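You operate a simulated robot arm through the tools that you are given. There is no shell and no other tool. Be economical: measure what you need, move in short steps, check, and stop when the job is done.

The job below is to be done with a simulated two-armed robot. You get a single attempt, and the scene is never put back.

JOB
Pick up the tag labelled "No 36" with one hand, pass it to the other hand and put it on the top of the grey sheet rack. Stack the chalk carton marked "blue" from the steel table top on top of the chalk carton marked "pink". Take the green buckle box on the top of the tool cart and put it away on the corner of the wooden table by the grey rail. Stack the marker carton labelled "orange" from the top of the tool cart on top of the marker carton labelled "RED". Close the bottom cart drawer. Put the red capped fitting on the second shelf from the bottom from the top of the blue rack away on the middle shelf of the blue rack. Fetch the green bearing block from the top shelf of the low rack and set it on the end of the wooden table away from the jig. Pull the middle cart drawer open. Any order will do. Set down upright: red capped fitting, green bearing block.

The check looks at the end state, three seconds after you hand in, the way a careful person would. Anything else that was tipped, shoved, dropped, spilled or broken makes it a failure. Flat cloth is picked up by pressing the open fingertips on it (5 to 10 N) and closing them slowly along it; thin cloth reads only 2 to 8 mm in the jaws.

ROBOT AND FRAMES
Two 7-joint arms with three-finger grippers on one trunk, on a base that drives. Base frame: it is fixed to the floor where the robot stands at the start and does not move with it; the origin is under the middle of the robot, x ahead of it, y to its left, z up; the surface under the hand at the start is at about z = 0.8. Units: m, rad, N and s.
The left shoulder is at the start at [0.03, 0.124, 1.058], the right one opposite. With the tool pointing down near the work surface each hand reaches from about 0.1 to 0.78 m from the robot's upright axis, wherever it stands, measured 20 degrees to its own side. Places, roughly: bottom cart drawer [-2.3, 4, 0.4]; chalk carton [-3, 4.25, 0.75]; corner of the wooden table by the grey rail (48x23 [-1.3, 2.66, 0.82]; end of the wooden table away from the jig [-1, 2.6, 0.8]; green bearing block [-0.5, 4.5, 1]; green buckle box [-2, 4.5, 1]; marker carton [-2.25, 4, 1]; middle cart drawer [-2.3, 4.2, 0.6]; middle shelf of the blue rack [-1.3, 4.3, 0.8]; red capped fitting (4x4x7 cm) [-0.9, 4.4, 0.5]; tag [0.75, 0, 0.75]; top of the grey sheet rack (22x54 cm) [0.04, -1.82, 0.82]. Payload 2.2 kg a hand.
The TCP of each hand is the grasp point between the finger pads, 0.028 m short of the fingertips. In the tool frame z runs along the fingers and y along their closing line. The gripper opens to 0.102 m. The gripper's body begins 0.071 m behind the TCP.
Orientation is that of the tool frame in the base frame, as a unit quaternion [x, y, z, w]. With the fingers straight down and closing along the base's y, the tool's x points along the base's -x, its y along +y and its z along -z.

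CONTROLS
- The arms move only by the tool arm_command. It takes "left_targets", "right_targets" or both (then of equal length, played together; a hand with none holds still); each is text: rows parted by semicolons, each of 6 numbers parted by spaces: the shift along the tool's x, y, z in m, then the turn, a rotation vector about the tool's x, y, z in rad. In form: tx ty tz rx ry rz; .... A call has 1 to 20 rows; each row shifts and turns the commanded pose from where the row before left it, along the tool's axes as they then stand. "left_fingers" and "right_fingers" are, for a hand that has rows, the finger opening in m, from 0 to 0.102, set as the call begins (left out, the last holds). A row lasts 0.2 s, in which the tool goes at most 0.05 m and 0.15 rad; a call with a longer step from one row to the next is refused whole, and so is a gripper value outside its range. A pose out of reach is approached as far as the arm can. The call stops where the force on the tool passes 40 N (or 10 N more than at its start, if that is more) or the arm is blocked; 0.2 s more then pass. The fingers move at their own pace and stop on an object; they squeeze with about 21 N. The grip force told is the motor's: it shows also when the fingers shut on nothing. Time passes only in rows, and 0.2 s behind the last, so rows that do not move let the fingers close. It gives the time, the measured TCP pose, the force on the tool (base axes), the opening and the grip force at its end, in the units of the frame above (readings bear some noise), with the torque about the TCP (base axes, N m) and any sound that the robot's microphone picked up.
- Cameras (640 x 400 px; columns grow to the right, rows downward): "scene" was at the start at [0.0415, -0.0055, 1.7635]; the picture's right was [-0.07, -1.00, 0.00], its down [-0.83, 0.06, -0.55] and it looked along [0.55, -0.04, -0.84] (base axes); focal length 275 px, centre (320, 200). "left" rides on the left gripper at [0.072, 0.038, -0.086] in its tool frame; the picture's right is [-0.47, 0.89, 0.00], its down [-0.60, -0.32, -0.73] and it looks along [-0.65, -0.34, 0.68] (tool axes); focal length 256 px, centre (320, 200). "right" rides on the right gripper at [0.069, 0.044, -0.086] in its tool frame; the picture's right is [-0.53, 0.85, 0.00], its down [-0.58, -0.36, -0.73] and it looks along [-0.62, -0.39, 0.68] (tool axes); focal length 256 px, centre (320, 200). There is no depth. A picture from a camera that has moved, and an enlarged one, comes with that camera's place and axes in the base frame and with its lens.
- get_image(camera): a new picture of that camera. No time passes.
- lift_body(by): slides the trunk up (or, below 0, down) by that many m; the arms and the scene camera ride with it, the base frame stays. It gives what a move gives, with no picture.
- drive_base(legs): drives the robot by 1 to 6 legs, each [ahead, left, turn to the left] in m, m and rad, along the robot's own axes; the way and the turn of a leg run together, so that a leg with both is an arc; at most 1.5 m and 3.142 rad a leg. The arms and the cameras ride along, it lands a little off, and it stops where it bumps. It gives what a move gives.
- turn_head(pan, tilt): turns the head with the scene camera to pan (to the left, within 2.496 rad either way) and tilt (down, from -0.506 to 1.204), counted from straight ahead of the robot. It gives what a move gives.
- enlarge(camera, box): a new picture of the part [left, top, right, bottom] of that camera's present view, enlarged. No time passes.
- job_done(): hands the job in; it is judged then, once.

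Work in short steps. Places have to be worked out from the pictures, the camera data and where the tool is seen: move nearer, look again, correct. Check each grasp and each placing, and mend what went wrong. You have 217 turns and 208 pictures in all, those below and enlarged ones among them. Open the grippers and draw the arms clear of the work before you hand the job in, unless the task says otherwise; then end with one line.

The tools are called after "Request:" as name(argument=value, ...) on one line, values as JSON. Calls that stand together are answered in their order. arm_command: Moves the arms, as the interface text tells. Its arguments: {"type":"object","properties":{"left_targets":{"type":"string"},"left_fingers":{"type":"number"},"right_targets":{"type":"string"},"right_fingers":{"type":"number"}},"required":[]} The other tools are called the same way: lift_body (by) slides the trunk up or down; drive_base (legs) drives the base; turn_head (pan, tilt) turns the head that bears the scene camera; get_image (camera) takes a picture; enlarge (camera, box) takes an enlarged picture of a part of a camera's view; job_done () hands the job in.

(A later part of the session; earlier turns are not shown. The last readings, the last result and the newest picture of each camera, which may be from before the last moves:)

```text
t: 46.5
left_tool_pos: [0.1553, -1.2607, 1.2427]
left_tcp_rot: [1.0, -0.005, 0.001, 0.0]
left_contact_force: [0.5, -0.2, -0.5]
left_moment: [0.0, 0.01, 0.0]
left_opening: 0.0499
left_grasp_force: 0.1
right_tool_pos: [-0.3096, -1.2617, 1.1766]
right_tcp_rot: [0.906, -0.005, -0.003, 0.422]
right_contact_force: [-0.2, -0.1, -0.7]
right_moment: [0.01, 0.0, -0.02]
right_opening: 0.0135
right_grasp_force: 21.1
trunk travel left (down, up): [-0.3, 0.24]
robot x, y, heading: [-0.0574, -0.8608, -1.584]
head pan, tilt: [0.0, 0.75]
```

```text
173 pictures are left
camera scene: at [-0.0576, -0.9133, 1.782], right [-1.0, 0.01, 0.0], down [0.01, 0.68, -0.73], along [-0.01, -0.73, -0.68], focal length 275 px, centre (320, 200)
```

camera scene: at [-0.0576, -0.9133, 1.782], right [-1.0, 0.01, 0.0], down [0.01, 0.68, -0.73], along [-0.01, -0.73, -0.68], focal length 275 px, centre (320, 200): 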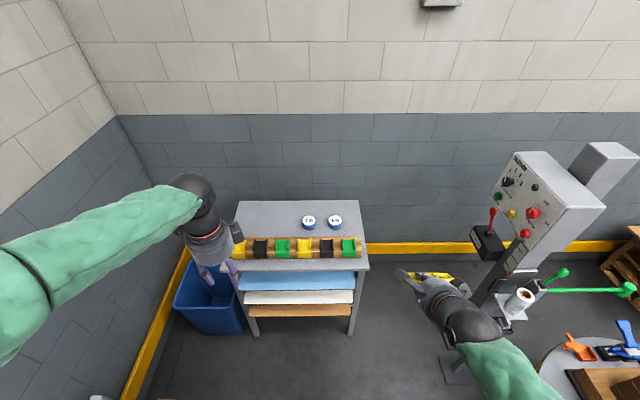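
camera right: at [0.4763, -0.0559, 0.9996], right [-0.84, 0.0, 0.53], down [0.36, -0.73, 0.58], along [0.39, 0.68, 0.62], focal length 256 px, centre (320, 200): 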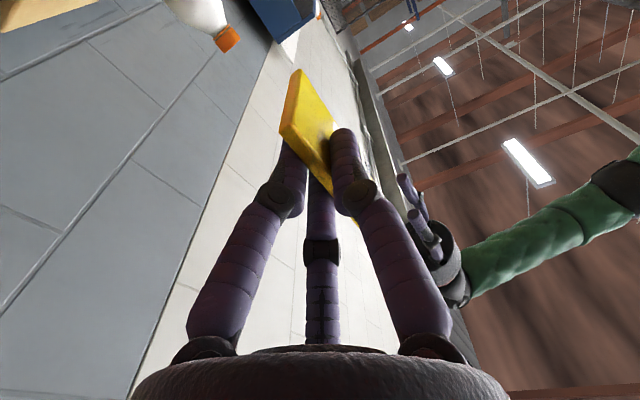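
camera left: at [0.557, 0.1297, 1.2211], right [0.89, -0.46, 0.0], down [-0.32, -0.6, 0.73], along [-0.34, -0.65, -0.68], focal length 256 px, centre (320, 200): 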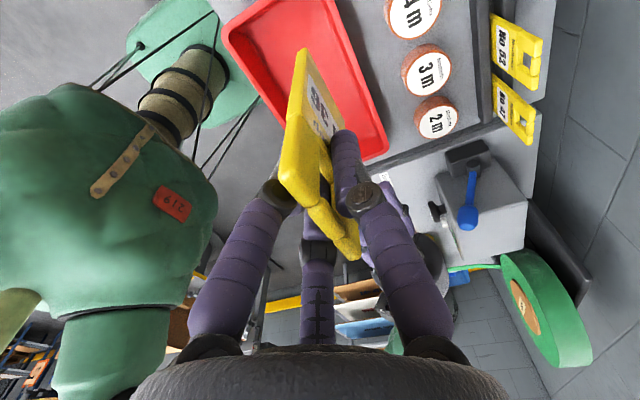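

The rack is ahead. I move closer and somewhat left, with the left hand shifted out of the way.

Request:
arm_command(left_targets="0.04 0 -0.01 0 0 0;0.04 0 -0.01 0 0 0;0.04 0 -0.01 0 0 0;0 0 0 0 0 0")

Request:
drive_base(legs=[[0.0, 0.15, 0], [0.18, 0, 0.012]])

Request:
get_image(camera="scene")

Request:
get_image(camera="right")

```text
t: 47.5
left_tool_pos: [0.2747, -1.263, 1.2743]
left_tcp_rot: [1.0, -0.007, 0.0, 0.001]
left_contact_force: [0.0, -0.4, 0.0]
left_moment: [0.03, -0.01, 0.0]
left_opening: 0.0502
left_grasp_force: 0.0
right_tool_pos: [-0.3103, -1.2624, 1.1763]
right_tcp_rot: [0.907, -0.006, -0.003, 0.422]
right_contact_force: [-0.7, -0.2, -0.3]
right_moment: [0.01, -0.01, 0.04]
right_opening: 0.0133
right_grasp_force: 21.0
trunk travel left (down, up): [-0.3, 0.24]
robot x, y, heading: [-0.0589, -0.8585, -1.582]
head pan, tilt: [0.0, 0.75]
```

```text
t: 50.0
left_tool_pos: [0.4288, -1.4445, 1.2729]
left_tcp_rot: [1.0, -0.002, 0.0, 0.0]
left_contact_force: [-0.5, -0.2, 0.1]
left_moment: [0.04, -0.01, -0.01]
left_opening: 0.0498
left_grasp_force: 0.0
right_tool_pos: [-0.1568, -1.4477, 1.1758]
right_tcp_rot: [0.907, -0.002, -0.001, 0.422]
right_contact_force: [-0.5, 0.4, -0.4]
right_moment: [0.05, -0.01, 0.0]
right_opening: 0.0134
right_grasp_force: 20.7
trunk travel left (down, up): [-0.3, 0.24]
robot x, y, heading: [0.0914, -1.041, -1.577]
head pan, tilt: [0.0, 0.75]
```

```text
172 pictures are left
camera scene: at [0.0929, -1.0982, 1.7819], right [-1.0, 0.0, 0.0], down [0.0, 0.68, -0.73], along [0.0, -0.73, -0.68], focal length 275 px, centre (320, 200)
```

scene: 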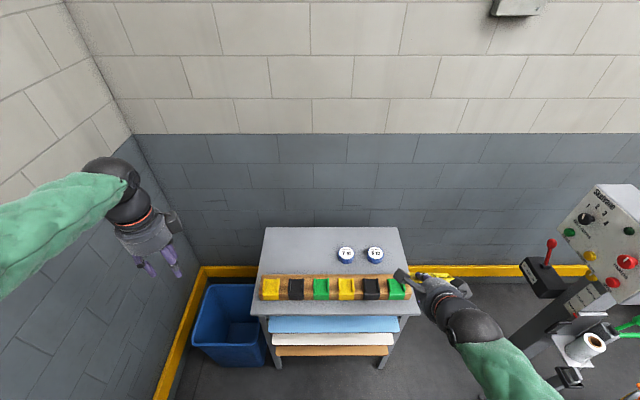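

```text
171 pictures are left
camera right: at [-0.0871, -1.4105, 1.2643], right [-0.54, -0.54, 0.65], down [-0.57, 0.8, 0.19], along [-0.62, -0.27, -0.74], focal length 256 px, centre (320, 200)
```

right: 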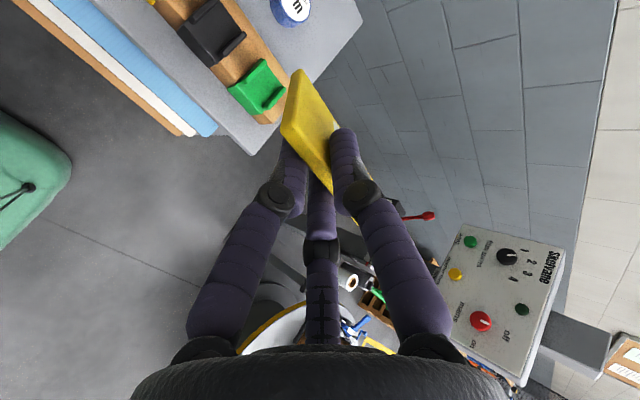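

I enlarge the rack top to refine its geometry.

Request:
enlarge(camera="scene", box=[240, 215, 430, 335])

```text
3.33 times, centred on (335, 275) of scene
camera zoom: at [0.0929, -1.0982, 1.7819], right [-1.0, 0.0, 0.0], down [0.0, 0.68, -0.73], along [0.0, -0.73, -0.68], focal length 917 px, centre (270, -50)
```

zoom: 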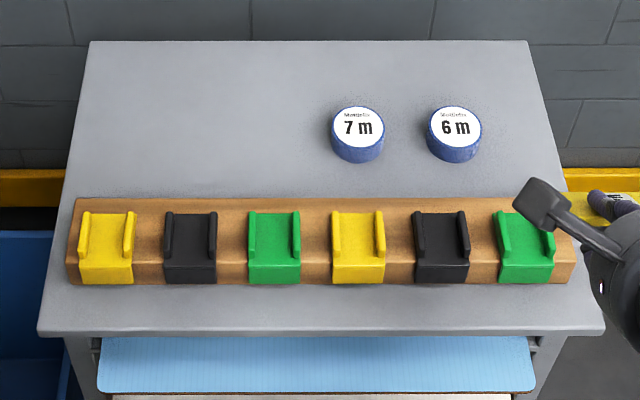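

The rack top runs over y from -1.53 to -1.94, with free space at x 0.03–0.33 behind the bar. I drive 0.12 m closer, then pitch the hand to about 55° and carry the tag over the free spot at height.

Request:
drive_base(legs=[[0.12, 0.03, 0]])

Request:
arm_command(right_targets="0 0 0 0.13 0 0;0 0 0 0.13 0 0;0.045 0 0 0 0 0;0.045 0 0 0 0 0;0.045 0 0 0 0 0;0.045 0 0 0 0 0;0.045 0 0 0 0 0;0.045 0 0 0 0 0;0.045 0 0 0 0 0;0 0 0 0 0 0")

Request:
get_image(camera="scene")

```text
t: 51.2
left_tool_pos: [0.457, -1.5618, 1.2738]
left_tcp_rot: [1.0, -0.003, -0.001, -0.002]
left_contact_force: [-0.1, -0.8, -0.2]
left_moment: [0.08, -0.01, 0.02]
left_opening: 0.05
left_grasp_force: 0.2
right_tool_pos: [-0.1273, -1.5652, 1.1762]
right_tcp_rot: [0.907, -0.002, -0.001, 0.421]
right_contact_force: [-0.3, -1.2, -0.4]
right_moment: [-0.02, -0.05, 0.01]
right_opening: 0.0136
right_grasp_force: 21.1
trunk travel left (down, up): [-0.3, 0.24]
robot x, y, heading: [0.1214, -1.1611, -1.572]
head pan, tilt: [0.0, 0.75]
```

```text
t: 53.4
left_tool_pos: [0.4573, -1.5613, 1.274]
left_tcp_rot: [1.0, -0.002, 0.0, 0.001]
left_contact_force: [0.1, 0.2, 0.0]
left_moment: [0.07, -0.04, 0.01]
left_opening: 0.0501
left_grasp_force: 0.1
right_tool_pos: [0.1884, -1.5644, 1.1765]
right_tcp_rot: [0.954, -0.002, 0.0, 0.301]
right_contact_force: [-0.2, -0.3, -0.3]
right_moment: [0.01, 0.02, 0.01]
right_opening: 0.0133
right_grasp_force: 21.1
trunk travel left (down, up): [-0.3, 0.24]
robot x, y, heading: [0.1189, -1.1597, -1.576]
head pan, tilt: [0.0, 0.75]
```

```text
169 pictures are left
camera scene: at [0.1205, -1.2134, 1.782], right [-1.0, 0.0, 0.0], down [0.0, 0.68, -0.73], along [0.0, -0.73, -0.68], focal length 275 px, centre (320, 200)
```

scene: 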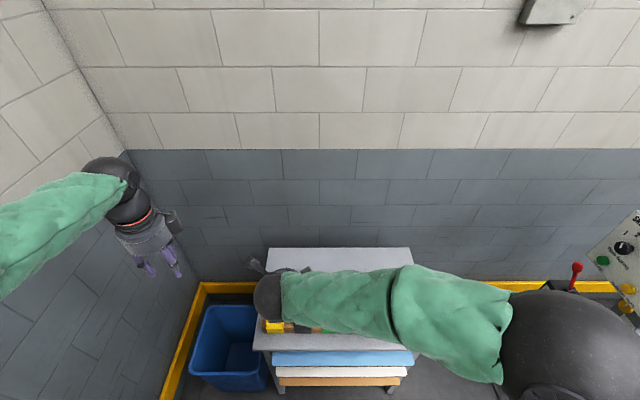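

The hand is pitched 55°, at x = 0.188. I move it over the spot and descend to about 0.93.

Request:
arm_command(right_targets="0 0.037 0.026 0 0 0;0 0.037 0.026 0 0 0;0 0.037 0.026 0 0 0;0 0.037 0.026 0 0 0;0 0.037 0.026 0 0 0;0 -0.0287 0.0408 0 0 0;0 -0.0287 0.0408 0 0 0;0 -0.0287 0.0408 0 0 0;0 -0.0287 0.0408 0 0 0;0 -0.0287 0.0408 0 0 0;0 0 0 0 0 0")

Request:
get_image(camera="right")

Request:
get_image(camera="left")

```text
t: 55.8
left_tool_pos: [0.458, -1.5604, 1.2747]
left_tcp_rot: [1.0, -0.002, 0.0, -0.001]
left_contact_force: [0.0, -0.6, 1.0]
left_moment: [0.01, 0.0, -0.01]
left_opening: 0.0499
left_grasp_force: 0.0
right_tool_pos: [0.186, -1.7889, 0.9241]
right_tcp_rot: [0.954, -0.002, 0.0, 0.301]
right_contact_force: [-0.7, 0.4, 0.3]
right_moment: [0.0, 0.0, -0.04]
right_opening: 0.0134
right_grasp_force: 21.0
trunk travel left (down, up): [-0.3, 0.24]
robot x, y, heading: [0.1217, -1.1616, -1.571]
head pan, tilt: [0.0, 0.75]
```

```text
168 pictures are left
camera right: at [0.2552, -1.7755, 1.0196], right [-0.54, -0.69, 0.48], down [-0.57, 0.72, 0.39], along [-0.62, -0.07, -0.78], focal length 256 px, centre (320, 200)
```

right: 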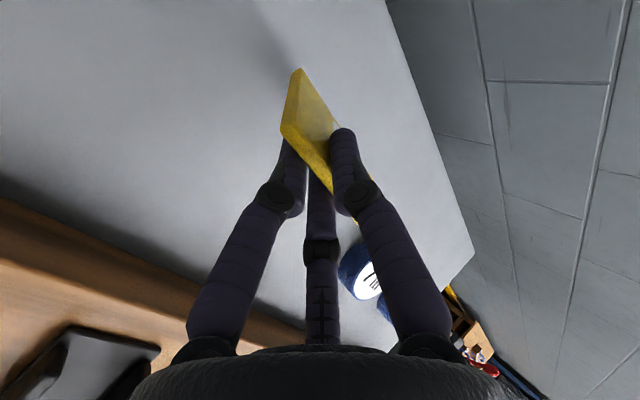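

```text
167 pictures are left
camera left: at [0.5306, -1.5983, 1.3603], right [-0.47, -0.88, 0.0], down [-0.6, 0.32, 0.73], along [-0.65, 0.34, -0.68], focal length 256 px, centre (320, 200)
```

left: 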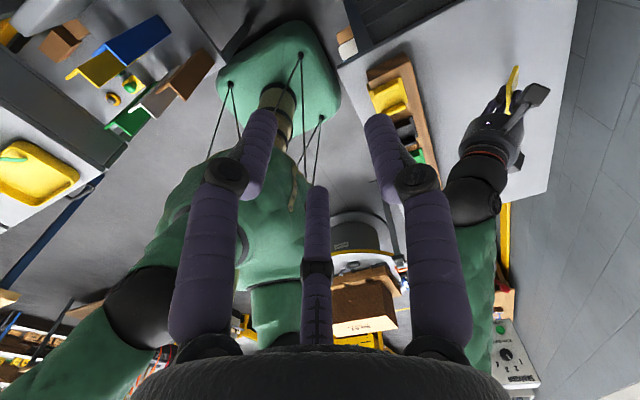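

Everything is clear. I lower in 1 cm steps until the tag's edge touches.

Request:
arm_command(right_targets="0 -0.00574 0.00819 0 0 0;0 -0.00574 0.00819 0 0 0;0 -0.00574 0.00819 0 0 0;0 -0.00574 0.00819 0 0 0;0 -0.00287 0.0041 0 0 0;0 0 0 0 0 0")

Request:
get_image(camera="right")

```text
t: 57.2
left_tool_pos: [0.4585, -1.5611, 1.2749]
left_tcp_rot: [1.0, -0.002, 0.0, 0.001]
left_contact_force: [0.0, 0.6, 0.4]
left_moment: [0.03, 0.0, 0.0]
left_opening: 0.05
left_grasp_force: 0.0
right_tool_pos: [0.1872, -1.7909, 0.8812]
right_tcp_rot: [0.954, -0.001, -0.001, 0.3]
right_contact_force: [-0.9, 0.4, -0.7]
right_moment: [-0.03, -0.03, 0.01]
right_opening: 0.0136
right_grasp_force: 21.4
trunk travel left (down, up): [-0.3, 0.24]
robot x, y, heading: [0.1191, -1.1615, -1.576]
head pan, tilt: [0.0, 0.75]
```

```text
166 pictures are left
camera right: at [0.2567, -1.7769, 0.976], right [-0.54, -0.69, 0.48], down [-0.57, 0.72, 0.39], along [-0.62, -0.07, -0.78], focal length 256 px, centre (320, 200)
```

right: 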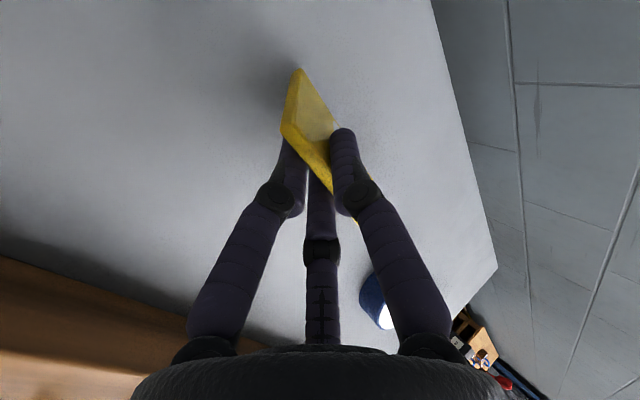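

Not touching yet, so I continue down in 5 mm steps.

Request:
arm_command(right_targets="0 -0.00287 0.0041 0 0 0;0 -0.00287 0.0041 0 0 0;0 -0.0017 0.0025 0 0 0;0 0 0 0 0 0")

```text
t: 58.2
left_tool_pos: [0.4571, -1.5589, 1.2745]
left_tcp_rot: [1.0, -0.002, -0.001, 0.0]
left_contact_force: [0.0, 0.7, 0.2]
left_moment: [0.02, 0.02, 0.02]
left_opening: 0.0499
left_grasp_force: 0.0
right_tool_pos: [0.1868, -1.7926, 0.8721]
right_tcp_rot: [0.953, -0.003, 0.002, 0.302]
right_contact_force: [1.2, 2.4, 13.7]
right_moment: [-0.37, -0.4, 0.07]
right_opening: 0.0134
right_grasp_force: 21.4
trunk travel left (down, up): [-0.3, 0.24]
robot x, y, heading: [0.1178, -1.161, -1.571]
head pan, tilt: [0.0, 0.75]
```

It touched with 13.7 N. I ease up 3 mm and open slightly.

Request:
arm_command(right_targets="0 0.0017 -0.0025 0 0 0")

Request:
arm_command(right_targets="0 0 0 0 0 0;0 0 0 0 0 0;0 0 0 0 0 0", right_fingers=0.035)

Request:
get_image(camera="right")

```text
t: 58.6
left_tool_pos: [0.4576, -1.5613, 1.2736]
left_tcp_rot: [1.0, -0.002, 0.0, 0.0]
left_contact_force: [-0.1, 0.3, 0.1]
left_moment: [0.01, -0.01, -0.01]
left_opening: 0.0501
left_grasp_force: 0.1
right_tool_pos: [0.1864, -1.7908, 0.8704]
right_tcp_rot: [0.954, -0.001, -0.001, 0.301]
right_contact_force: [1.0, -1.5, 5.0]
right_moment: [-0.26, -0.22, 0.01]
right_opening: 0.0135
right_grasp_force: 21.2
trunk travel left (down, up): [-0.3, 0.24]
robot x, y, heading: [0.1229, -1.1611, -1.576]
head pan, tilt: [0.0, 0.75]
```

```text
t: 59.4
left_tool_pos: [0.4566, -1.5613, 1.2733]
left_tcp_rot: [1.0, -0.002, 0.0, 0.001]
left_contact_force: [0.1, 0.4, 0.2]
left_moment: [0.0, 0.0, -0.02]
left_opening: 0.0499
left_grasp_force: 0.1
right_tool_pos: [0.1864, -1.7914, 0.8714]
right_tcp_rot: [0.954, -0.001, 0.0, 0.3]
right_contact_force: [0.9, 0.3, -0.1]
right_moment: [-0.01, -0.03, 0.02]
right_opening: 0.0349
right_grasp_force: 0.0
trunk travel left (down, up): [-0.3, 0.24]
robot x, y, heading: [0.1216, -1.1614, -1.577]
head pan, tilt: [0.0, 0.75]
```

```text
165 pictures are left
camera right: at [0.2564, -1.7778, 0.9661], right [-0.54, -0.69, 0.48], down [-0.57, 0.72, 0.39], along [-0.62, -0.07, -0.78], focal length 256 px, centre (320, 200)
```

right: 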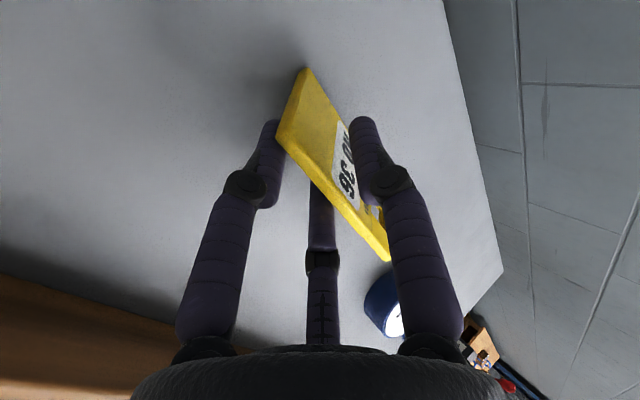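

The tag is leaning on the lower fingers. I withdraw slowly along the fingers.

Request:
arm_command(right_targets="0 0 -0.01 0 0 0;0 0 -0.01 0 0 0;0 0 -0.01 0 0 0;0 0 -0.01 0 0 0;0 0 -0.01 0 0 0;0 0 -0.02 0 0 0;0 0 -0.03 0 0 0;0 0 -0.04 0 0 0;0 0 0 0 0 0")

Request:
get_image(camera="right")

```text
t: 61.4
left_tool_pos: [0.4574, -1.561, 1.2743]
left_tcp_rot: [1.0, -0.002, 0.0, -0.001]
left_contact_force: [0.6, 0.5, 0.1]
left_moment: [0.01, -0.01, -0.03]
left_opening: 0.0501
left_grasp_force: 0.0
right_tool_pos: [0.1869, -1.711, 0.9856]
right_tcp_rot: [0.954, -0.002, -0.001, 0.3]
right_contact_force: [0.6, 0.5, -0.7]
right_moment: [0.01, -0.02, 0.02]
right_opening: 0.0349
right_grasp_force: 0.0
trunk travel left (down, up): [-0.3, 0.24]
robot x, y, heading: [0.1215, -1.1583, -1.574]
head pan, tilt: [0.0, 0.75]
```

```text
164 pictures are left
camera right: at [0.2569, -1.6978, 1.0806], right [-0.54, -0.69, 0.48], down [-0.57, 0.72, 0.39], along [-0.62, -0.07, -0.78], focal length 256 px, centre (320, 200)
```

right: 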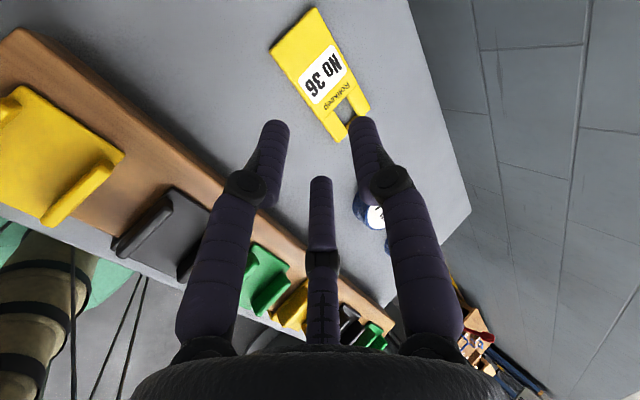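

The tag lies flat on the rack top behind the bar. I retract the right hand, turn it straight down and drive out toward the work area.

Request:
arm_command(right_targets="0 0.0172 -0.0246 0 0 0;0 0.0172 -0.0246 0 0 0;0 0.0172 -0.0246 0 0 0;-0.04 -0.012 -0.02 0 0 0;-0.04 -0.012 -0.02 0 0 0;-0.04 -0.012 -0.02 0 0 0;-0.04 -0.012 -0.02 0 0 0;-0.04 -0.012 -0.02 0 0 0;-0.04 -0.012 -0.02 0 0 0;-0.04 0 0 0 0 0;-0.03 0 0 0 0 0;0 0 0 0.122 0 0;0 0 0 0.122 0 0;0 0 0 0.122 0 0;0 0 0 0.122 0 0;0 0 0 0.122 0 0;0 0 0 0 0 0")

Request:
enlarge(camera="scene", box=[240, 215, 430, 355])

Request:
drive_base(legs=[[-0.6, 0, 0], [-0.25, -0.47, 0], [0, 0, 1.5708], [0, 0, 1.5708]])

Request:
turn_head(pan=0, tilt=0.45)

Request:
get_image(camera="scene")

```text
t: 65.0
left_tool_pos: [0.4569, -1.5604, 1.2749]
left_tcp_rot: [1.0, -0.002, -0.001, 0.0]
left_contact_force: [0.2, -0.1, 0.4]
left_moment: [0.01, -0.01, 0.02]
left_opening: 0.0501
left_grasp_force: 0.0
right_tool_pos: [-0.1221, -1.5806, 1.1323]
right_tcp_rot: [1.0, -0.003, 0.0, 0.0]
right_contact_force: [-0.2, 1.0, -0.6]
right_moment: [-0.01, -0.03, -0.03]
right_opening: 0.0352
right_grasp_force: 0.1
trunk travel left (down, up): [-0.3, 0.24]
robot x, y, heading: [0.1179, -1.1642, -1.574]
head pan, tilt: [0.0, 0.75]
```

```text
2.86 times, centred on (335, 285) of scene
camera zoom: at [0.1221, -1.213, 1.782], right [-1.0, 0.0, 0.0], down [0.0, 0.68, -0.73], along [0.0, -0.73, -0.68], focal length 786 px, centre (277, -43)
```

zoom: 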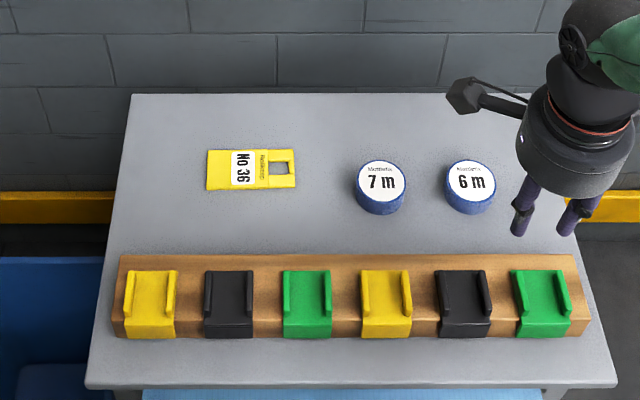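

```text
t: 78.8
left_tool_pos: [-0.6876, 0.0854, 1.2755]
left_tcp_rot: [-0.009, 1.0, 0.0, 0.0]
left_contact_force: [0.7, 0.0, 0.6]
left_moment: [0.03, 0.04, -0.01]
left_opening: 0.0499
left_grasp_force: 0.0
right_tool_pos: [-0.108, 0.1208, 1.1324]
right_tcp_rot: [-0.01, 1.0, -0.001, 0.0]
right_contact_force: [0.2, -0.8, 0.5]
right_moment: [0.02, 0.03, 0.01]
right_opening: 0.035
right_grasp_force: 0.1
trunk travel left (down, up): [-0.3, 0.24]
robot x, y, heading: [-0.3444, -0.3079, 1.587]
head pan, tilt: [0.0, 0.75]
```

```text
t: 79.6
left_tool_pos: [-0.6882, 0.0851, 1.2758]
left_tcp_rot: [-0.01, 1.0, 0.0, 0.0]
left_contact_force: [-0.7, -1.0, 0.0]
left_moment: [0.02, -0.01, 0.01]
left_opening: 0.0502
left_grasp_force: 0.0
right_tool_pos: [-0.1094, 0.1196, 1.1331]
right_tcp_rot: [-0.009, 1.0, 0.001, 0.0]
right_contact_force: [0.6, 1.1, -0.4]
right_moment: [0.03, 0.0, 0.02]
right_opening: 0.035
right_grasp_force: 0.1
trunk travel left (down, up): [-0.3, 0.24]
robot x, y, heading: [-0.3417, -0.307, 1.596]
head pan, tilt: [0.0, 0.45]
```

```text
162 pictures are left
camera scene: at [-0.3429, -0.2457, 1.8084], right [1.0, 0.02, 0.0], down [0.01, -0.44, -0.9], along [-0.02, 0.9, -0.44], focal length 275 px, centre (320, 200)
```

scene: 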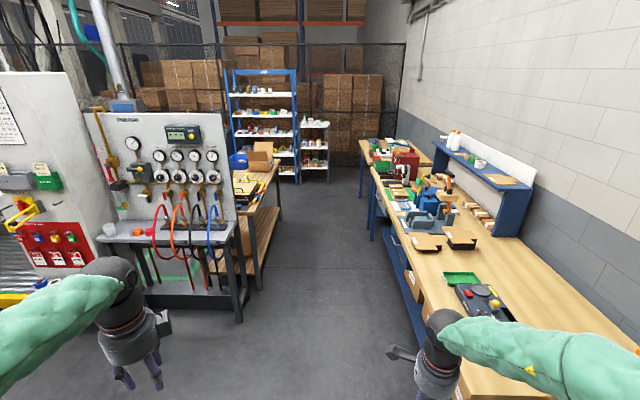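

The tag's place is confirmed. The corridor ahead runs from x about -0.8 to 0.03. I tuck the left hand in and drive along it.

Request:
arm_command(left_targets="-0.04 0 0 0 0 0;-0.04 0 0 0 0 0;-0.04 0 0 0 0 0;0 0 0 0 0 0")

Request:
drive_base(legs=[[1.3, 0, -0.02], [1.4, 0, 0]])

Request:
get_image(camera="scene")

Request:
turn_head(pan=1.0, tilt=0.6)

Request:
get_image(camera="scene")

```text
t: 80.6
left_tool_pos: [-0.5681, 0.0856, 1.2734]
left_tcp_rot: [-0.009, 1.0, 0.0, 0.0]
left_contact_force: [0.0, 0.1, 0.5]
left_moment: [0.02, 0.0, -0.01]
left_opening: 0.0501
left_grasp_force: 0.1
right_tool_pos: [-0.109, 0.1207, 1.1328]
right_tcp_rot: [-0.009, 1.0, -0.001, 0.0]
right_contact_force: [-0.5, -0.2, 0.6]
right_moment: [0.0, -0.01, 0.01]
right_opening: 0.0352
right_grasp_force: 0.0
trunk travel left (down, up): [-0.3, 0.24]
robot x, y, heading: [-0.3412, -0.3075, 1.59]
head pan, tilt: [0.0, 0.45]
```

```text
t: 93.7
left_tool_pos: [-0.5745, 2.7908, 1.2731]
left_tcp_rot: [0.001, 1.0, -0.001, 0.0]
left_contact_force: [0.2, 0.5, -0.4]
left_moment: [-0.02, -0.02, -0.03]
left_opening: 0.0501
left_grasp_force: 0.2
right_tool_pos: [-0.1134, 2.8123, 1.1324]
right_tcp_rot: [0.0, 1.0, 0.0, -0.001]
right_contact_force: [-0.7, 0.5, -0.8]
right_moment: [0.02, -0.01, 0.01]
right_opening: 0.0351
right_grasp_force: 0.0
trunk travel left (down, up): [-0.3, 0.24]
robot x, y, heading: [-0.3552, 2.3927, 1.574]
head pan, tilt: [0.0, 0.45]
```

```text
161 pictures are left
camera scene: at [-0.3556, 2.4532, 1.8084], right [1.0, 0.0, 0.0], down [0.0, -0.44, -0.9], along [0.0, 0.9, -0.44], focal length 275 px, centre (320, 200)
```

scene: 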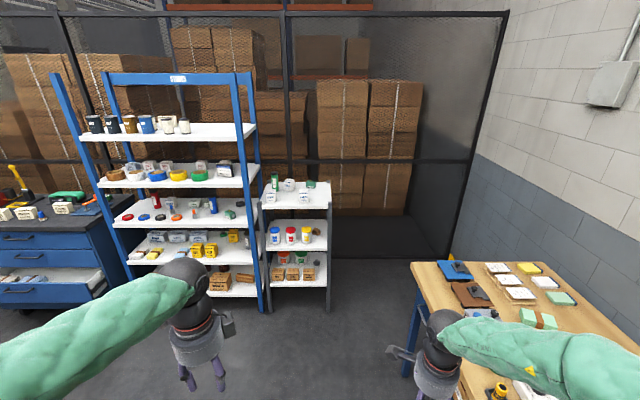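

```text
t: 95.0
left_tool_pos: [-0.5726, 2.7903, 1.2747]
left_tcp_rot: [0.001, 1.0, 0.0, 0.001]
left_contact_force: [-0.2, 0.9, -0.8]
left_moment: [0.04, 0.01, 0.01]
left_opening: 0.0502
left_grasp_force: 0.1
right_tool_pos: [-0.1147, 2.8131, 1.1329]
right_tcp_rot: [0.001, 1.0, 0.0, -0.001]
right_contact_force: [0.2, 0.2, -0.7]
right_moment: [0.02, 0.01, 0.01]
right_opening: 0.0351
right_grasp_force: 0.0
trunk travel left (down, up): [-0.3, 0.24]
robot x, y, heading: [-0.3566, 2.3901, 1.568]
head pan, tilt: [1.0, 0.6]
```

```text
160 pictures are left
camera scene: at [-0.43, 2.4088, 1.7949], right [0.54, 0.84, 0.0], down [0.47, -0.31, -0.83], along [-0.69, 0.45, -0.56], focal length 275 px, centre (320, 200)
```

scene: 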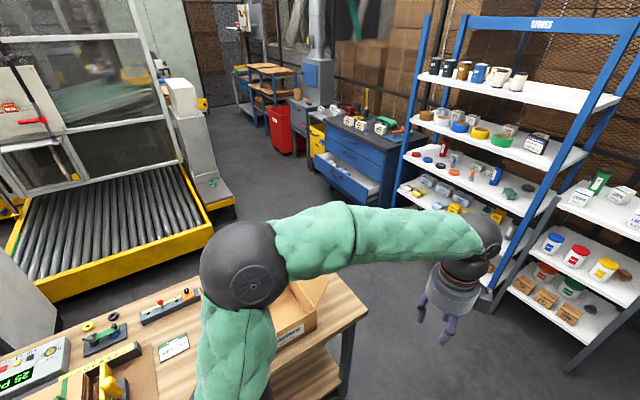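

I look closely at the racks.

Request:
turn_head(pan=0.2, tilt=0.45)

Request:
enlarge(camera="scene", box=[310, 160, 430, 330])

Request:
enlarge(camera="scene", box=[140, 70, 330, 320])

```text
t: 96.1
left_tool_pos: [-0.5726, 2.7901, 1.2743]
left_tcp_rot: [0.0, 1.0, 0.001, 0.0]
left_contact_force: [0.1, 0.0, 0.6]
left_moment: [-0.01, -0.03, 0.02]
left_opening: 0.0501
left_grasp_force: 0.0
right_tool_pos: [-0.1142, 2.8138, 1.1331]
right_tcp_rot: [0.001, 1.0, 0.001, 0.0]
right_contact_force: [-0.2, -0.4, -0.2]
right_moment: [0.02, 0.01, -0.01]
right_opening: 0.0351
right_grasp_force: 0.0
trunk travel left (down, up): [-0.3, 0.24]
robot x, y, heading: [-0.3552, 2.3919, 1.574]
head pan, tilt: [0.201, 0.45]
```

```text
2.35 times, centred on (370, 245) of scene
camera zoom: at [-0.3741, 2.451, 1.8084], right [0.98, 0.2, 0.0], down [0.09, -0.43, -0.9], along [-0.18, 0.88, -0.44], focal length 647 px, centre (202, 94)
```

zoom: 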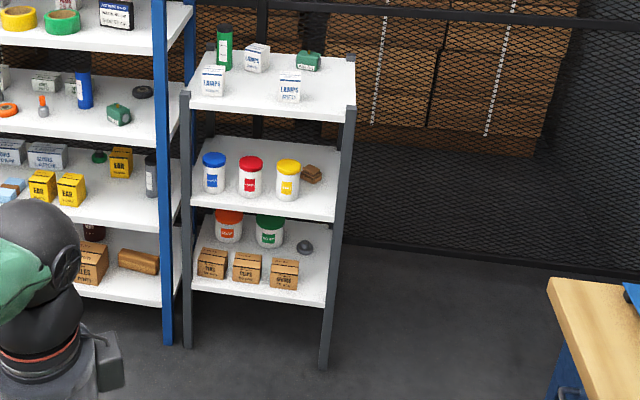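

```text
1.60 times, centred on (235, 195) of scene
camera zoom: at [-0.3741, 2.451, 1.8084], right [0.98, 0.2, 0.0], down [0.09, -0.43, -0.9], along [-0.18, 0.88, -0.44], focal length 440 px, centre (456, 208)
```

zoom: 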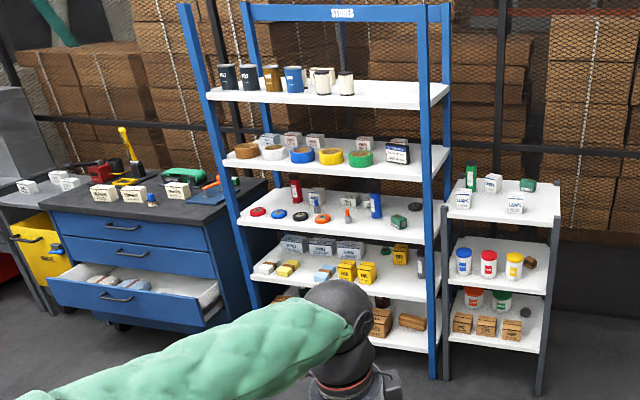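

The green bearing block sits at the back right of the low rack's top shelf, about (-0.43, 4.38, 1.0). I drive up to the low rack and aim the head at it.

Request:
drive_base(legs=[[1.15, 0.13, 0]])

Request:
turn_head(pan=-0.05, tilt=0.75)

Request:
get_image(camera="scene")

Request:
get_image(camera="right")

```text
t: 102.0
left_tool_pos: [-0.693, 3.9567, 1.2737]
left_tcp_rot: [0.004, 1.0, 0.0, 0.0]
left_contact_force: [0.3, 0.0, 0.5]
left_moment: [-0.01, -0.04, -0.01]
left_opening: 0.0503
left_grasp_force: 0.0
right_tool_pos: [-0.2327, 3.977, 1.1324]
right_tcp_rot: [0.005, 1.0, 0.0, 0.0]
right_contact_force: [-0.4, -0.9, 0.6]
right_moment: [0.03, -0.03, 0.0]
right_opening: 0.0352
right_grasp_force: 0.1
trunk travel left (down, up): [-0.3, 0.24]
robot x, y, heading: [-0.4795, 3.5552, 1.566]
head pan, tilt: [0.201, 0.45]
```

```text
t: 102.8
left_tool_pos: [-0.6927, 3.956, 1.2746]
left_tcp_rot: [0.004, 1.0, 0.0, -0.001]
left_contact_force: [0.6, 0.6, 1.0]
left_moment: [0.03, 0.02, 0.01]
left_opening: 0.05
left_grasp_force: 0.0
right_tool_pos: [-0.2332, 3.9762, 1.1333]
right_tcp_rot: [0.004, 1.0, -0.001, 0.0]
right_contact_force: [-0.3, -0.5, 0.5]
right_moment: [-0.01, 0.0, -0.01]
right_opening: 0.035
right_grasp_force: 0.0
trunk travel left (down, up): [-0.3, 0.24]
robot x, y, heading: [-0.4741, 3.5539, 1.564]
head pan, tilt: [-0.051, 0.75]
```

```text
157 pictures are left
camera scene: at [-0.4734, 3.6077, 1.7821], right [1.0, -0.06, 0.0], down [-0.04, -0.68, -0.73], along [0.04, 0.73, -0.68], focal length 275 px, centre (320, 200)
```

scene: 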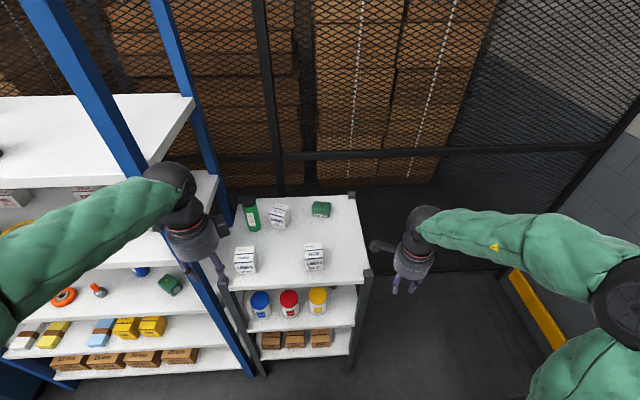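

```text
156 pictures are left
camera right: at [-0.301, 4.0199, 1.2183], right [0.54, 0.84, 0.0], down [0.57, -0.37, 0.73], along [0.61, -0.4, -0.68], focal length 256 px, centre (320, 200)
```

right: 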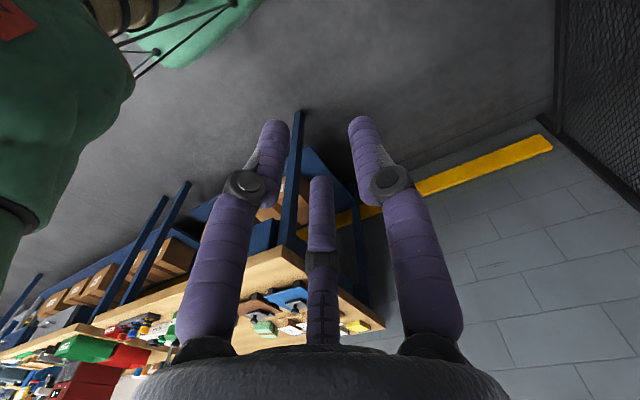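

Request:
enlarge(camera="scene", box=[220, 180, 380, 290])

Request:
arm_command(left_targets="0 -0.04 0 0 0 0;0 -0.04 0 0 0 0;0 -0.04 0 0 0 0;0 -0.03 0 0 0 0")

```text
3.64 times, centred on (300, 235) of scene
camera zoom: at [-0.4734, 3.6077, 1.7821], right [1.0, -0.06, 0.0], down [-0.04, -0.68, -0.73], along [0.04, 0.73, -0.68], focal length 1000 px, centre (393, 73)
```

zoom: 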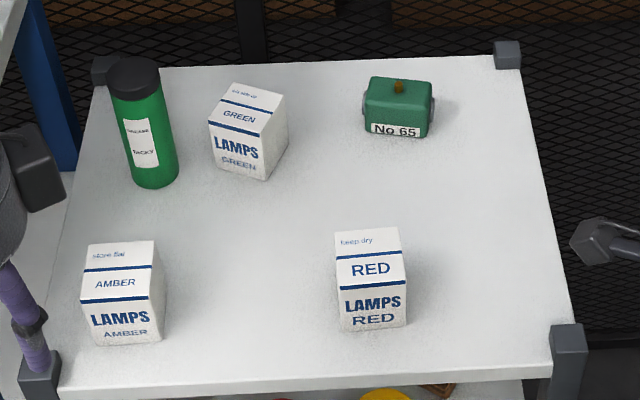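

```text
t: 103.8
left_tool_pos: [-0.6935, 3.8068, 1.2722]
left_tcp_rot: [0.005, 1.0, 0.0, 0.001]
left_contact_force: [0.1, 0.3, 0.3]
left_moment: [0.03, 0.02, -0.02]
left_opening: 0.0501
left_grasp_force: 0.0
right_tool_pos: [-0.2337, 3.9751, 1.1331]
right_tcp_rot: [0.004, 1.0, 0.0, 0.0]
right_contact_force: [-0.9, -0.5, -0.2]
right_moment: [0.03, 0.04, 0.01]
right_opening: 0.0346
right_grasp_force: 0.1
trunk travel left (down, up): [-0.3, 0.24]
robot x, y, heading: [-0.4815, 3.5551, 1.561]
head pan, tilt: [-0.051, 0.75]
```

The block is about 6.8 × 4.4 × 5.5 cm, centred near (-0.428, 4.405), on a shelf at z≈0.95. I drive 0.15 m closer and bring the right hand above it at height.

Request:
drive_base(legs=[[0.15, 0, 0.008]])

Request:
arm_command(right_targets="0.04 0.02 0 0 0 0;0.04 0.025 0 0 0 0;0.04 0.025 0 0 0 0;0.04 0.025 0 0 0 0;0.03 0.03 0 0 0 0;0 0.04 0 0 0 0;0 0.04 0 0 0 0;0 0.04 0 0 0 0;0 0.02 0 0 0 0;0 0 0 0 0 0", right_fingers=0.085)

Request:
get_image(camera="right")

Request:
get_image(camera="scene")

```text
t: 105.2
left_tool_pos: [-0.6946, 3.9591, 1.2715]
left_tcp_rot: [0.0, 1.0, -0.001, 0.0]
left_contact_force: [0.4, 0.3, -0.8]
left_moment: [-0.04, 0.01, 0.01]
left_opening: 0.0501
left_grasp_force: 0.0
right_tool_pos: [-0.2347, 4.1296, 1.1321]
right_tcp_rot: [0.001, 1.0, 0.0, 0.0]
right_contact_force: [0.1, 1.1, -0.2]
right_moment: [-0.05, -0.01, -0.01]
right_opening: 0.0348
right_grasp_force: 0.1
trunk travel left (down, up): [-0.3, 0.24]
robot x, y, heading: [-0.4766, 3.7096, 1.568]
head pan, tilt: [-0.051, 0.75]
```

```text
t: 107.4
left_tool_pos: [-0.6947, 3.9577, 1.2726]
left_tcp_rot: [0.001, 1.0, 0.001, 0.0]
left_contact_force: [-0.1, -0.3, -0.2]
left_moment: [-0.03, 0.0, -0.02]
left_opening: 0.0498
left_grasp_force: 0.1
right_tool_pos: [-0.4257, 4.3946, 1.1317]
right_tcp_rot: [0.001, 1.0, 0.0, -0.001]
right_contact_force: [-0.2, -1.2, -0.2]
right_moment: [0.03, 0.0, -0.02]
right_opening: 0.085
right_grasp_force: 0.1
trunk travel left (down, up): [-0.3, 0.24]
robot x, y, heading: [-0.4762, 3.7118, 1.569]
head pan, tilt: [-0.051, 0.75]
```

```text
154 pictures are left
camera right: at [-0.4938, 4.4379, 1.2179], right [0.54, 0.84, 0.0], down [0.58, -0.37, 0.73], along [0.62, -0.39, -0.68], focal length 256 px, centre (320, 200)
```

right: 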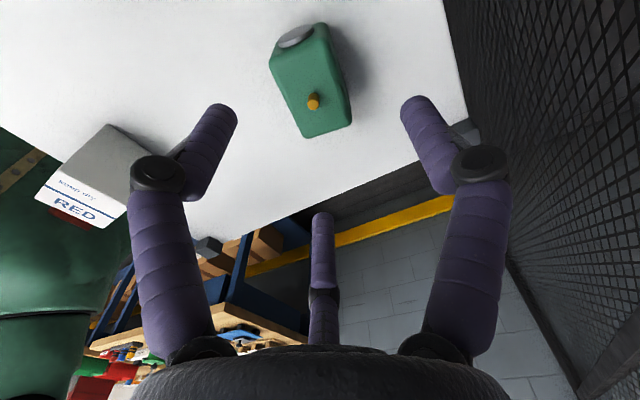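

```text
153 pictures are left
camera scene: at [-0.4728, 3.7588, 1.782], right [1.0, -0.05, 0.0], down [-0.04, -0.68, -0.73], along [0.04, 0.73, -0.68], focal length 275 px, centre (320, 200)
```

scene: 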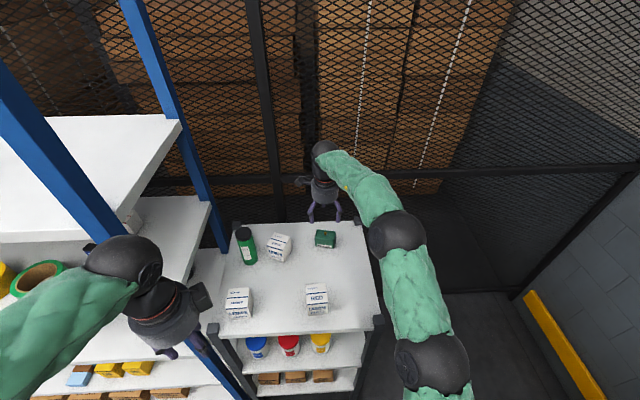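

The block is at about (-0.416, 4.383), yawed roughly -12°. I correct the position and yaw, go partway down and look again.

Request:
arm_command(right_targets="-0.009 -0.0165 0 0 0 0;0 0 0 0 0 0.11;0 0 0 0 0 0.11;0 0 0.03 0 0 0;0 0 0.03 0 0 0;0 0 0 0 0 0")

Request:
get_image(camera="right")

```text
t: 108.8
left_tool_pos: [-0.6957, 3.9562, 1.2711]
left_tcp_rot: [0.001, 1.0, 0.0, 0.0]
left_contact_force: [-0.1, 0.7, -1.0]
left_moment: [-0.01, -0.03, 0.02]
left_opening: 0.0498
left_grasp_force: 0.0
right_tool_pos: [-0.4161, 4.3763, 1.0735]
right_tcp_rot: [0.111, 0.994, 0.0, 0.0]
right_contact_force: [0.0, -0.4, -0.4]
right_moment: [0.05, -0.01, 0.01]
right_opening: 0.0851
right_grasp_force: 0.0
trunk travel left (down, up): [-0.3, 0.24]
robot x, y, heading: [-0.481, 3.7083, 1.567]
head pan, tilt: [-0.051, 0.75]
```

```text
152 pictures are left
camera right: at [-0.4731, 4.4353, 1.1591], right [0.71, 0.71, 0.0], down [0.48, -0.48, 0.73], along [0.52, -0.52, -0.68], focal length 256 px, centre (320, 200)
```

right: 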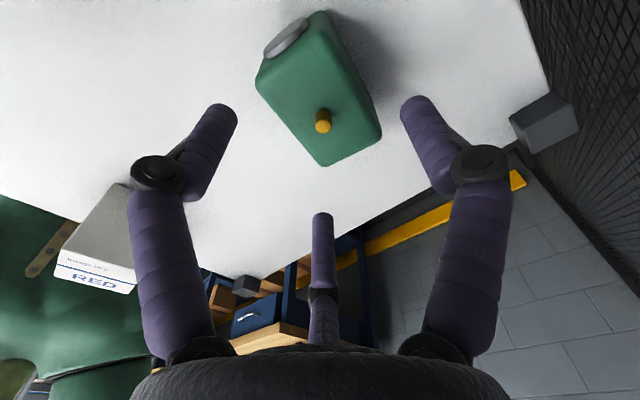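

The block is well centred and aligned. I descend to grasp height and close.

Request:
arm_command(right_targets="0 0 0.03 0 0 0;0 0 0.03 0 0 0;0 0 0.02 0 0 0;0 0 0 0 0 0")

Request:
get_image(camera="right")

Request:
arm_command(right_targets="0 0 0 0 0 0;0 0 0 0 0 0;0 0 0 0 0 0;0 0 0 0 0 0", right_fingers=0)

Request:
get_image(camera="right")

```text
t: 109.8
left_tool_pos: [-0.6955, 3.9542, 1.2733]
left_tcp_rot: [0.0, 1.0, 0.0, 0.0]
left_contact_force: [-0.3, 0.8, -0.4]
left_moment: [0.04, 0.03, -0.01]
left_opening: 0.0499
left_grasp_force: 0.1
right_tool_pos: [-0.4161, 4.3781, 1.0002]
right_tcp_rot: [0.112, 0.994, 0.005, -0.001]
right_contact_force: [-1.9, 0.2, 21.7]
right_moment: [-0.67, -0.31, -0.26]
right_opening: 0.0888
right_grasp_force: 2.4
trunk travel left (down, up): [-0.3, 0.24]
robot x, y, heading: [-0.4766, 3.7024, 1.567]
head pan, tilt: [-0.051, 0.75]
```

```text
151 pictures are left
camera right: at [-0.4737, 4.4352, 1.0859], right [0.71, 0.71, 0.01], down [0.48, -0.49, 0.73], along [0.52, -0.51, -0.69], focal length 256 px, centre (320, 200)
```

right: 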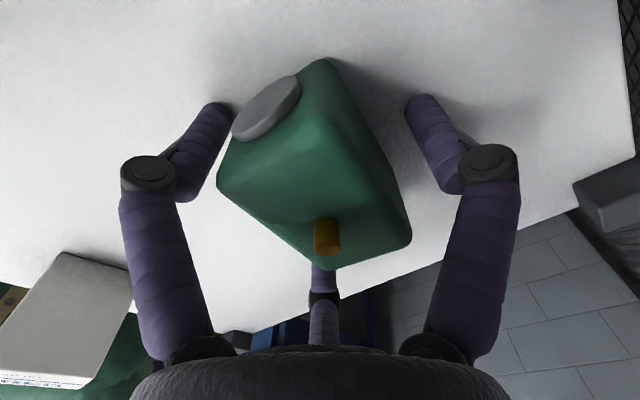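

```text
t: 110.2
left_tool_pos: [-0.6945, 3.9535, 1.2737]
left_tcp_rot: [0.002, 1.0, 0.0, 0.0]
left_contact_force: [-0.6, -0.6, -0.1]
left_moment: [-0.03, -0.02, 0.01]
left_opening: 0.0499
left_grasp_force: 0.0
right_tool_pos: [-0.4139, 4.3776, 1.0065]
right_tcp_rot: [0.112, 0.994, 0.006, 0.0]
right_contact_force: [2.8, -12.4, 26.7]
right_moment: [-0.86, -0.65, -0.1]
right_opening: 0.062
right_grasp_force: 21.1
trunk travel left (down, up): [-0.3, 0.24]
robot x, y, heading: [-0.4791, 3.7068, 1.567]
head pan, tilt: [-0.051, 0.75]
stopped in row 1 (right hand): the force on the tool passed its limit at 45 N (the readings are from after the stop); the commanded pose is now the measured one
```

```text
150 pictures are left
camera right: at [-0.4714, 4.4352, 1.0922], right [0.71, 0.7, 0.01], down [0.48, -0.49, 0.73], along [0.52, -0.51, -0.69], focal length 256 px, centre (320, 200)
```

right: 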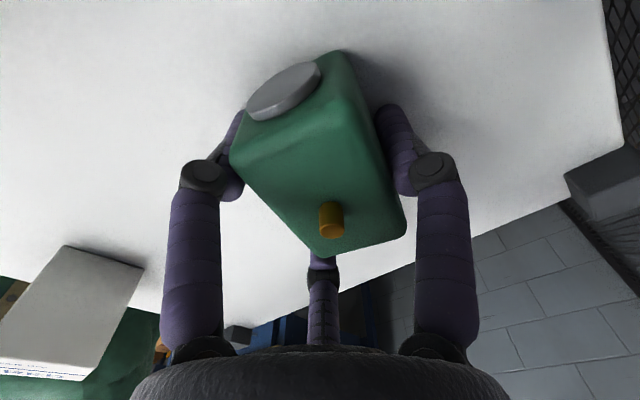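

The fingertips were bearing on the shelf, so it is a bit higher than I judged. I raise a few mm while squeezing.

Request:
arm_command(right_targets="0 0 -0.003 0 0 0;0 0 -0.003 0 0 0;0 0 0 0 0 0;0 0 0 0 0 0")

Request:
get_image(camera="right")

```text
t: 111.2
left_tool_pos: [-0.6957, 3.9562, 1.2717]
left_tcp_rot: [0.002, 1.0, 0.0, 0.0]
left_contact_force: [-0.7, 1.1, -0.9]
left_moment: [-0.01, -0.02, -0.01]
left_opening: 0.05
left_grasp_force: 0.1
right_tool_pos: [-0.4156, 4.3791, 1.0053]
right_tcp_rot: [0.112, 0.994, 0.003, 0.0]
right_contact_force: [7.1, -1.6, 13.5]
right_moment: [-0.19, -0.52, 0.12]
right_opening: 0.0612
right_grasp_force: 21.1
trunk travel left (down, up): [-0.3, 0.24]
robot x, y, heading: [-0.4787, 3.7063, 1.57]
head pan, tilt: [-0.051, 0.75]
```

```text
149 pictures are left
camera right: at [-0.4718, 4.436, 1.0918], right [0.71, 0.71, 0.0], down [0.48, -0.49, 0.73], along [0.52, -0.51, -0.69], focal length 256 px, centre (320, 200)
```

right: 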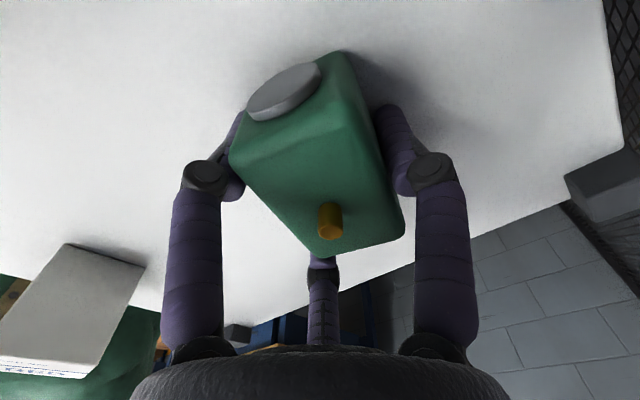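

Grip is 21 N on the block at 61 mm. I lift slowly and check.

Request:
arm_command(right_targets="0 0 -0.005 0 0 0;0 0 -0.01 0 0 0;0 0 -0.02 0 0 0;0 0 -0.02 0 0 0;0 0 -0.03 0 0 0;0 0 0 0 0 0")

Request:
get_image(camera="right")

Request:
enlarge(camera="scene", box=[220, 130, 400, 290])

```text
t: 112.6
left_tool_pos: [-0.6942, 3.9583, 1.2713]
left_tcp_rot: [0.001, 1.0, -0.001, 0.0]
left_contact_force: [-0.5, -0.6, 0.8]
left_moment: [-0.02, -0.03, 0.02]
left_opening: 0.05
left_grasp_force: 0.0
right_tool_pos: [-0.4156, 4.3799, 1.0896]
right_tcp_rot: [0.112, 0.994, 0.002, 0.0]
right_contact_force: [-0.1, 0.0, -5.8]
right_moment: [-0.1, -0.01, 0.03]
right_opening: 0.0585
right_grasp_force: 20.5
trunk travel left (down, up): [-0.3, 0.24]
robot x, y, heading: [-0.4737, 3.7093, 1.566]
head pan, tilt: [-0.051, 0.75]
```

```text
148 pictures are left
camera right: at [-0.4727, 4.438, 1.1752], right [0.71, 0.71, 0.0], down [0.48, -0.48, 0.73], along [0.52, -0.52, -0.68], focal length 256 px, centre (320, 200)
```

right: 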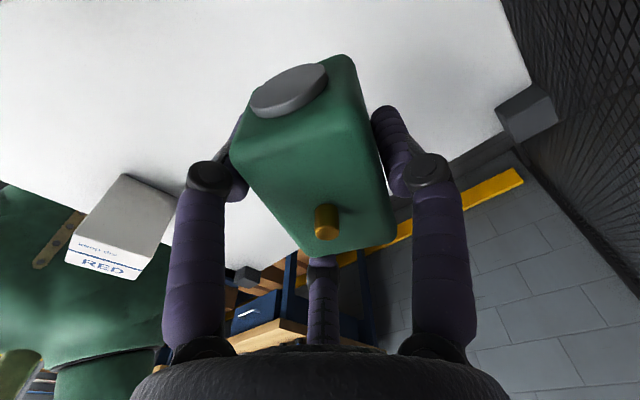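

```text
2.50 times, centred on (310, 210) of scene
camera zoom: at [-0.4728, 3.7608, 1.7819], right [1.0, -0.05, 0.0], down [-0.04, -0.68, -0.73], along [0.04, 0.73, -0.68], focal length 688 px, centre (345, 175)
```

zoom: 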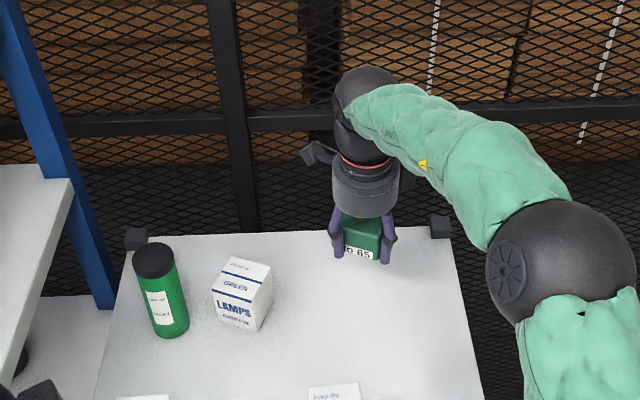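

The block is lifted level. I raise it further and draw it back, then back the base off.

Request:
arm_command(right_targets="0 0 -0.03 0 0 0;0 0 -0.04 0 0 0;0 0 -0.04 0 0 0;-0.009 -0.04 0 0 0 0;-0.009 -0.04 0 0 0 0;-0.009 -0.04 0 0 0 0;-0.009 -0.04 0 0 0 0;-0.009 -0.04 0 0 0 0;-0.009 -0.04 0 0 0 0;0 0 0 0 0 0")

Request:
drive_base(legs=[[-0.55, 0, 0]])

Request:
turn_head(pan=1.9, tilt=0.7)

Request:
get_image(camera="scene")

```text
t: 114.8
left_tool_pos: [-0.6961, 3.9586, 1.2713]
left_tcp_rot: [0.001, 1.0, -0.001, 0.0]
left_contact_force: [0.2, 0.3, 0.0]
left_moment: [-0.04, -0.01, 0.02]
left_opening: 0.0502
left_grasp_force: 0.0
right_tool_pos: [-0.4167, 4.1349, 1.1972]
right_tcp_rot: [0.111, 0.994, 0.002, 0.0]
right_contact_force: [0.2, 0.5, -7.0]
right_moment: [-0.13, -0.05, -0.02]
right_opening: 0.0581
right_grasp_force: 21.1
trunk travel left (down, up): [-0.3, 0.24]
robot x, y, heading: [-0.4788, 3.7066, 1.57]
head pan, tilt: [-0.051, 0.75]
```

```text
t: 118.0
left_tool_pos: [-0.6952, 3.3966, 1.2718]
left_tcp_rot: [-0.009, 1.0, 0.0, 0.0]
left_contact_force: [0.3, -0.2, -0.2]
left_moment: [0.02, -0.04, -0.02]
left_opening: 0.0501
left_grasp_force: 0.0
right_tool_pos: [-0.4213, 3.5773, 1.1985]
right_tcp_rot: [0.103, 0.995, 0.002, 0.0]
right_contact_force: [0.0, -0.1, -6.3]
right_moment: [-0.03, -0.02, -0.01]
right_opening: 0.0576
right_grasp_force: 22.0
trunk travel left (down, up): [-0.3, 0.24]
robot x, y, heading: [-0.4698, 3.1511, 1.588]
head pan, tilt: [-0.051, 0.75]
```

```text
t: 119.9
left_tool_pos: [-0.695, 3.3961, 1.2724]
left_tcp_rot: [-0.008, 1.0, -0.001, 0.001]
left_contact_force: [-0.1, -0.4, -0.1]
left_moment: [0.01, -0.03, 0.02]
left_opening: 0.0499
left_grasp_force: 0.0
right_tool_pos: [-0.4201, 3.5779, 1.198]
right_tcp_rot: [0.101, 0.995, 0.002, 0.001]
right_contact_force: [0.2, -0.4, -5.7]
right_moment: [-0.05, -0.01, 0.0]
right_opening: 0.0573
right_grasp_force: 20.7
trunk travel left (down, up): [-0.3, 0.24]
robot x, y, heading: [-0.4674, 3.1478, 1.583]
head pan, tilt: [1.901, 0.7]
```

```text
146 pictures are left
camera scene: at [-0.5526, 3.0916, 1.7863], right [-0.34, 0.94, 0.0], down [0.61, 0.22, -0.77], along [-0.72, -0.26, -0.64], focal length 275 px, centre (320, 200)
```

scene: 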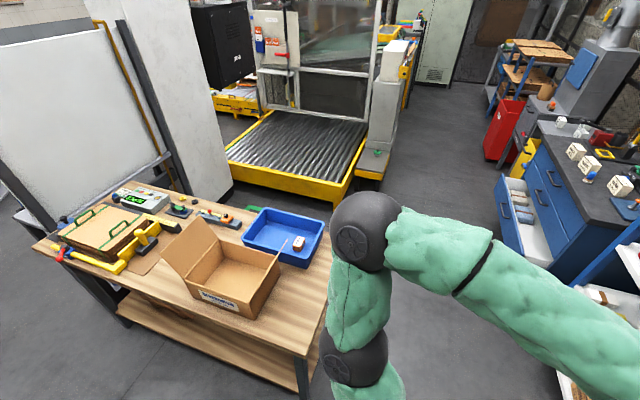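

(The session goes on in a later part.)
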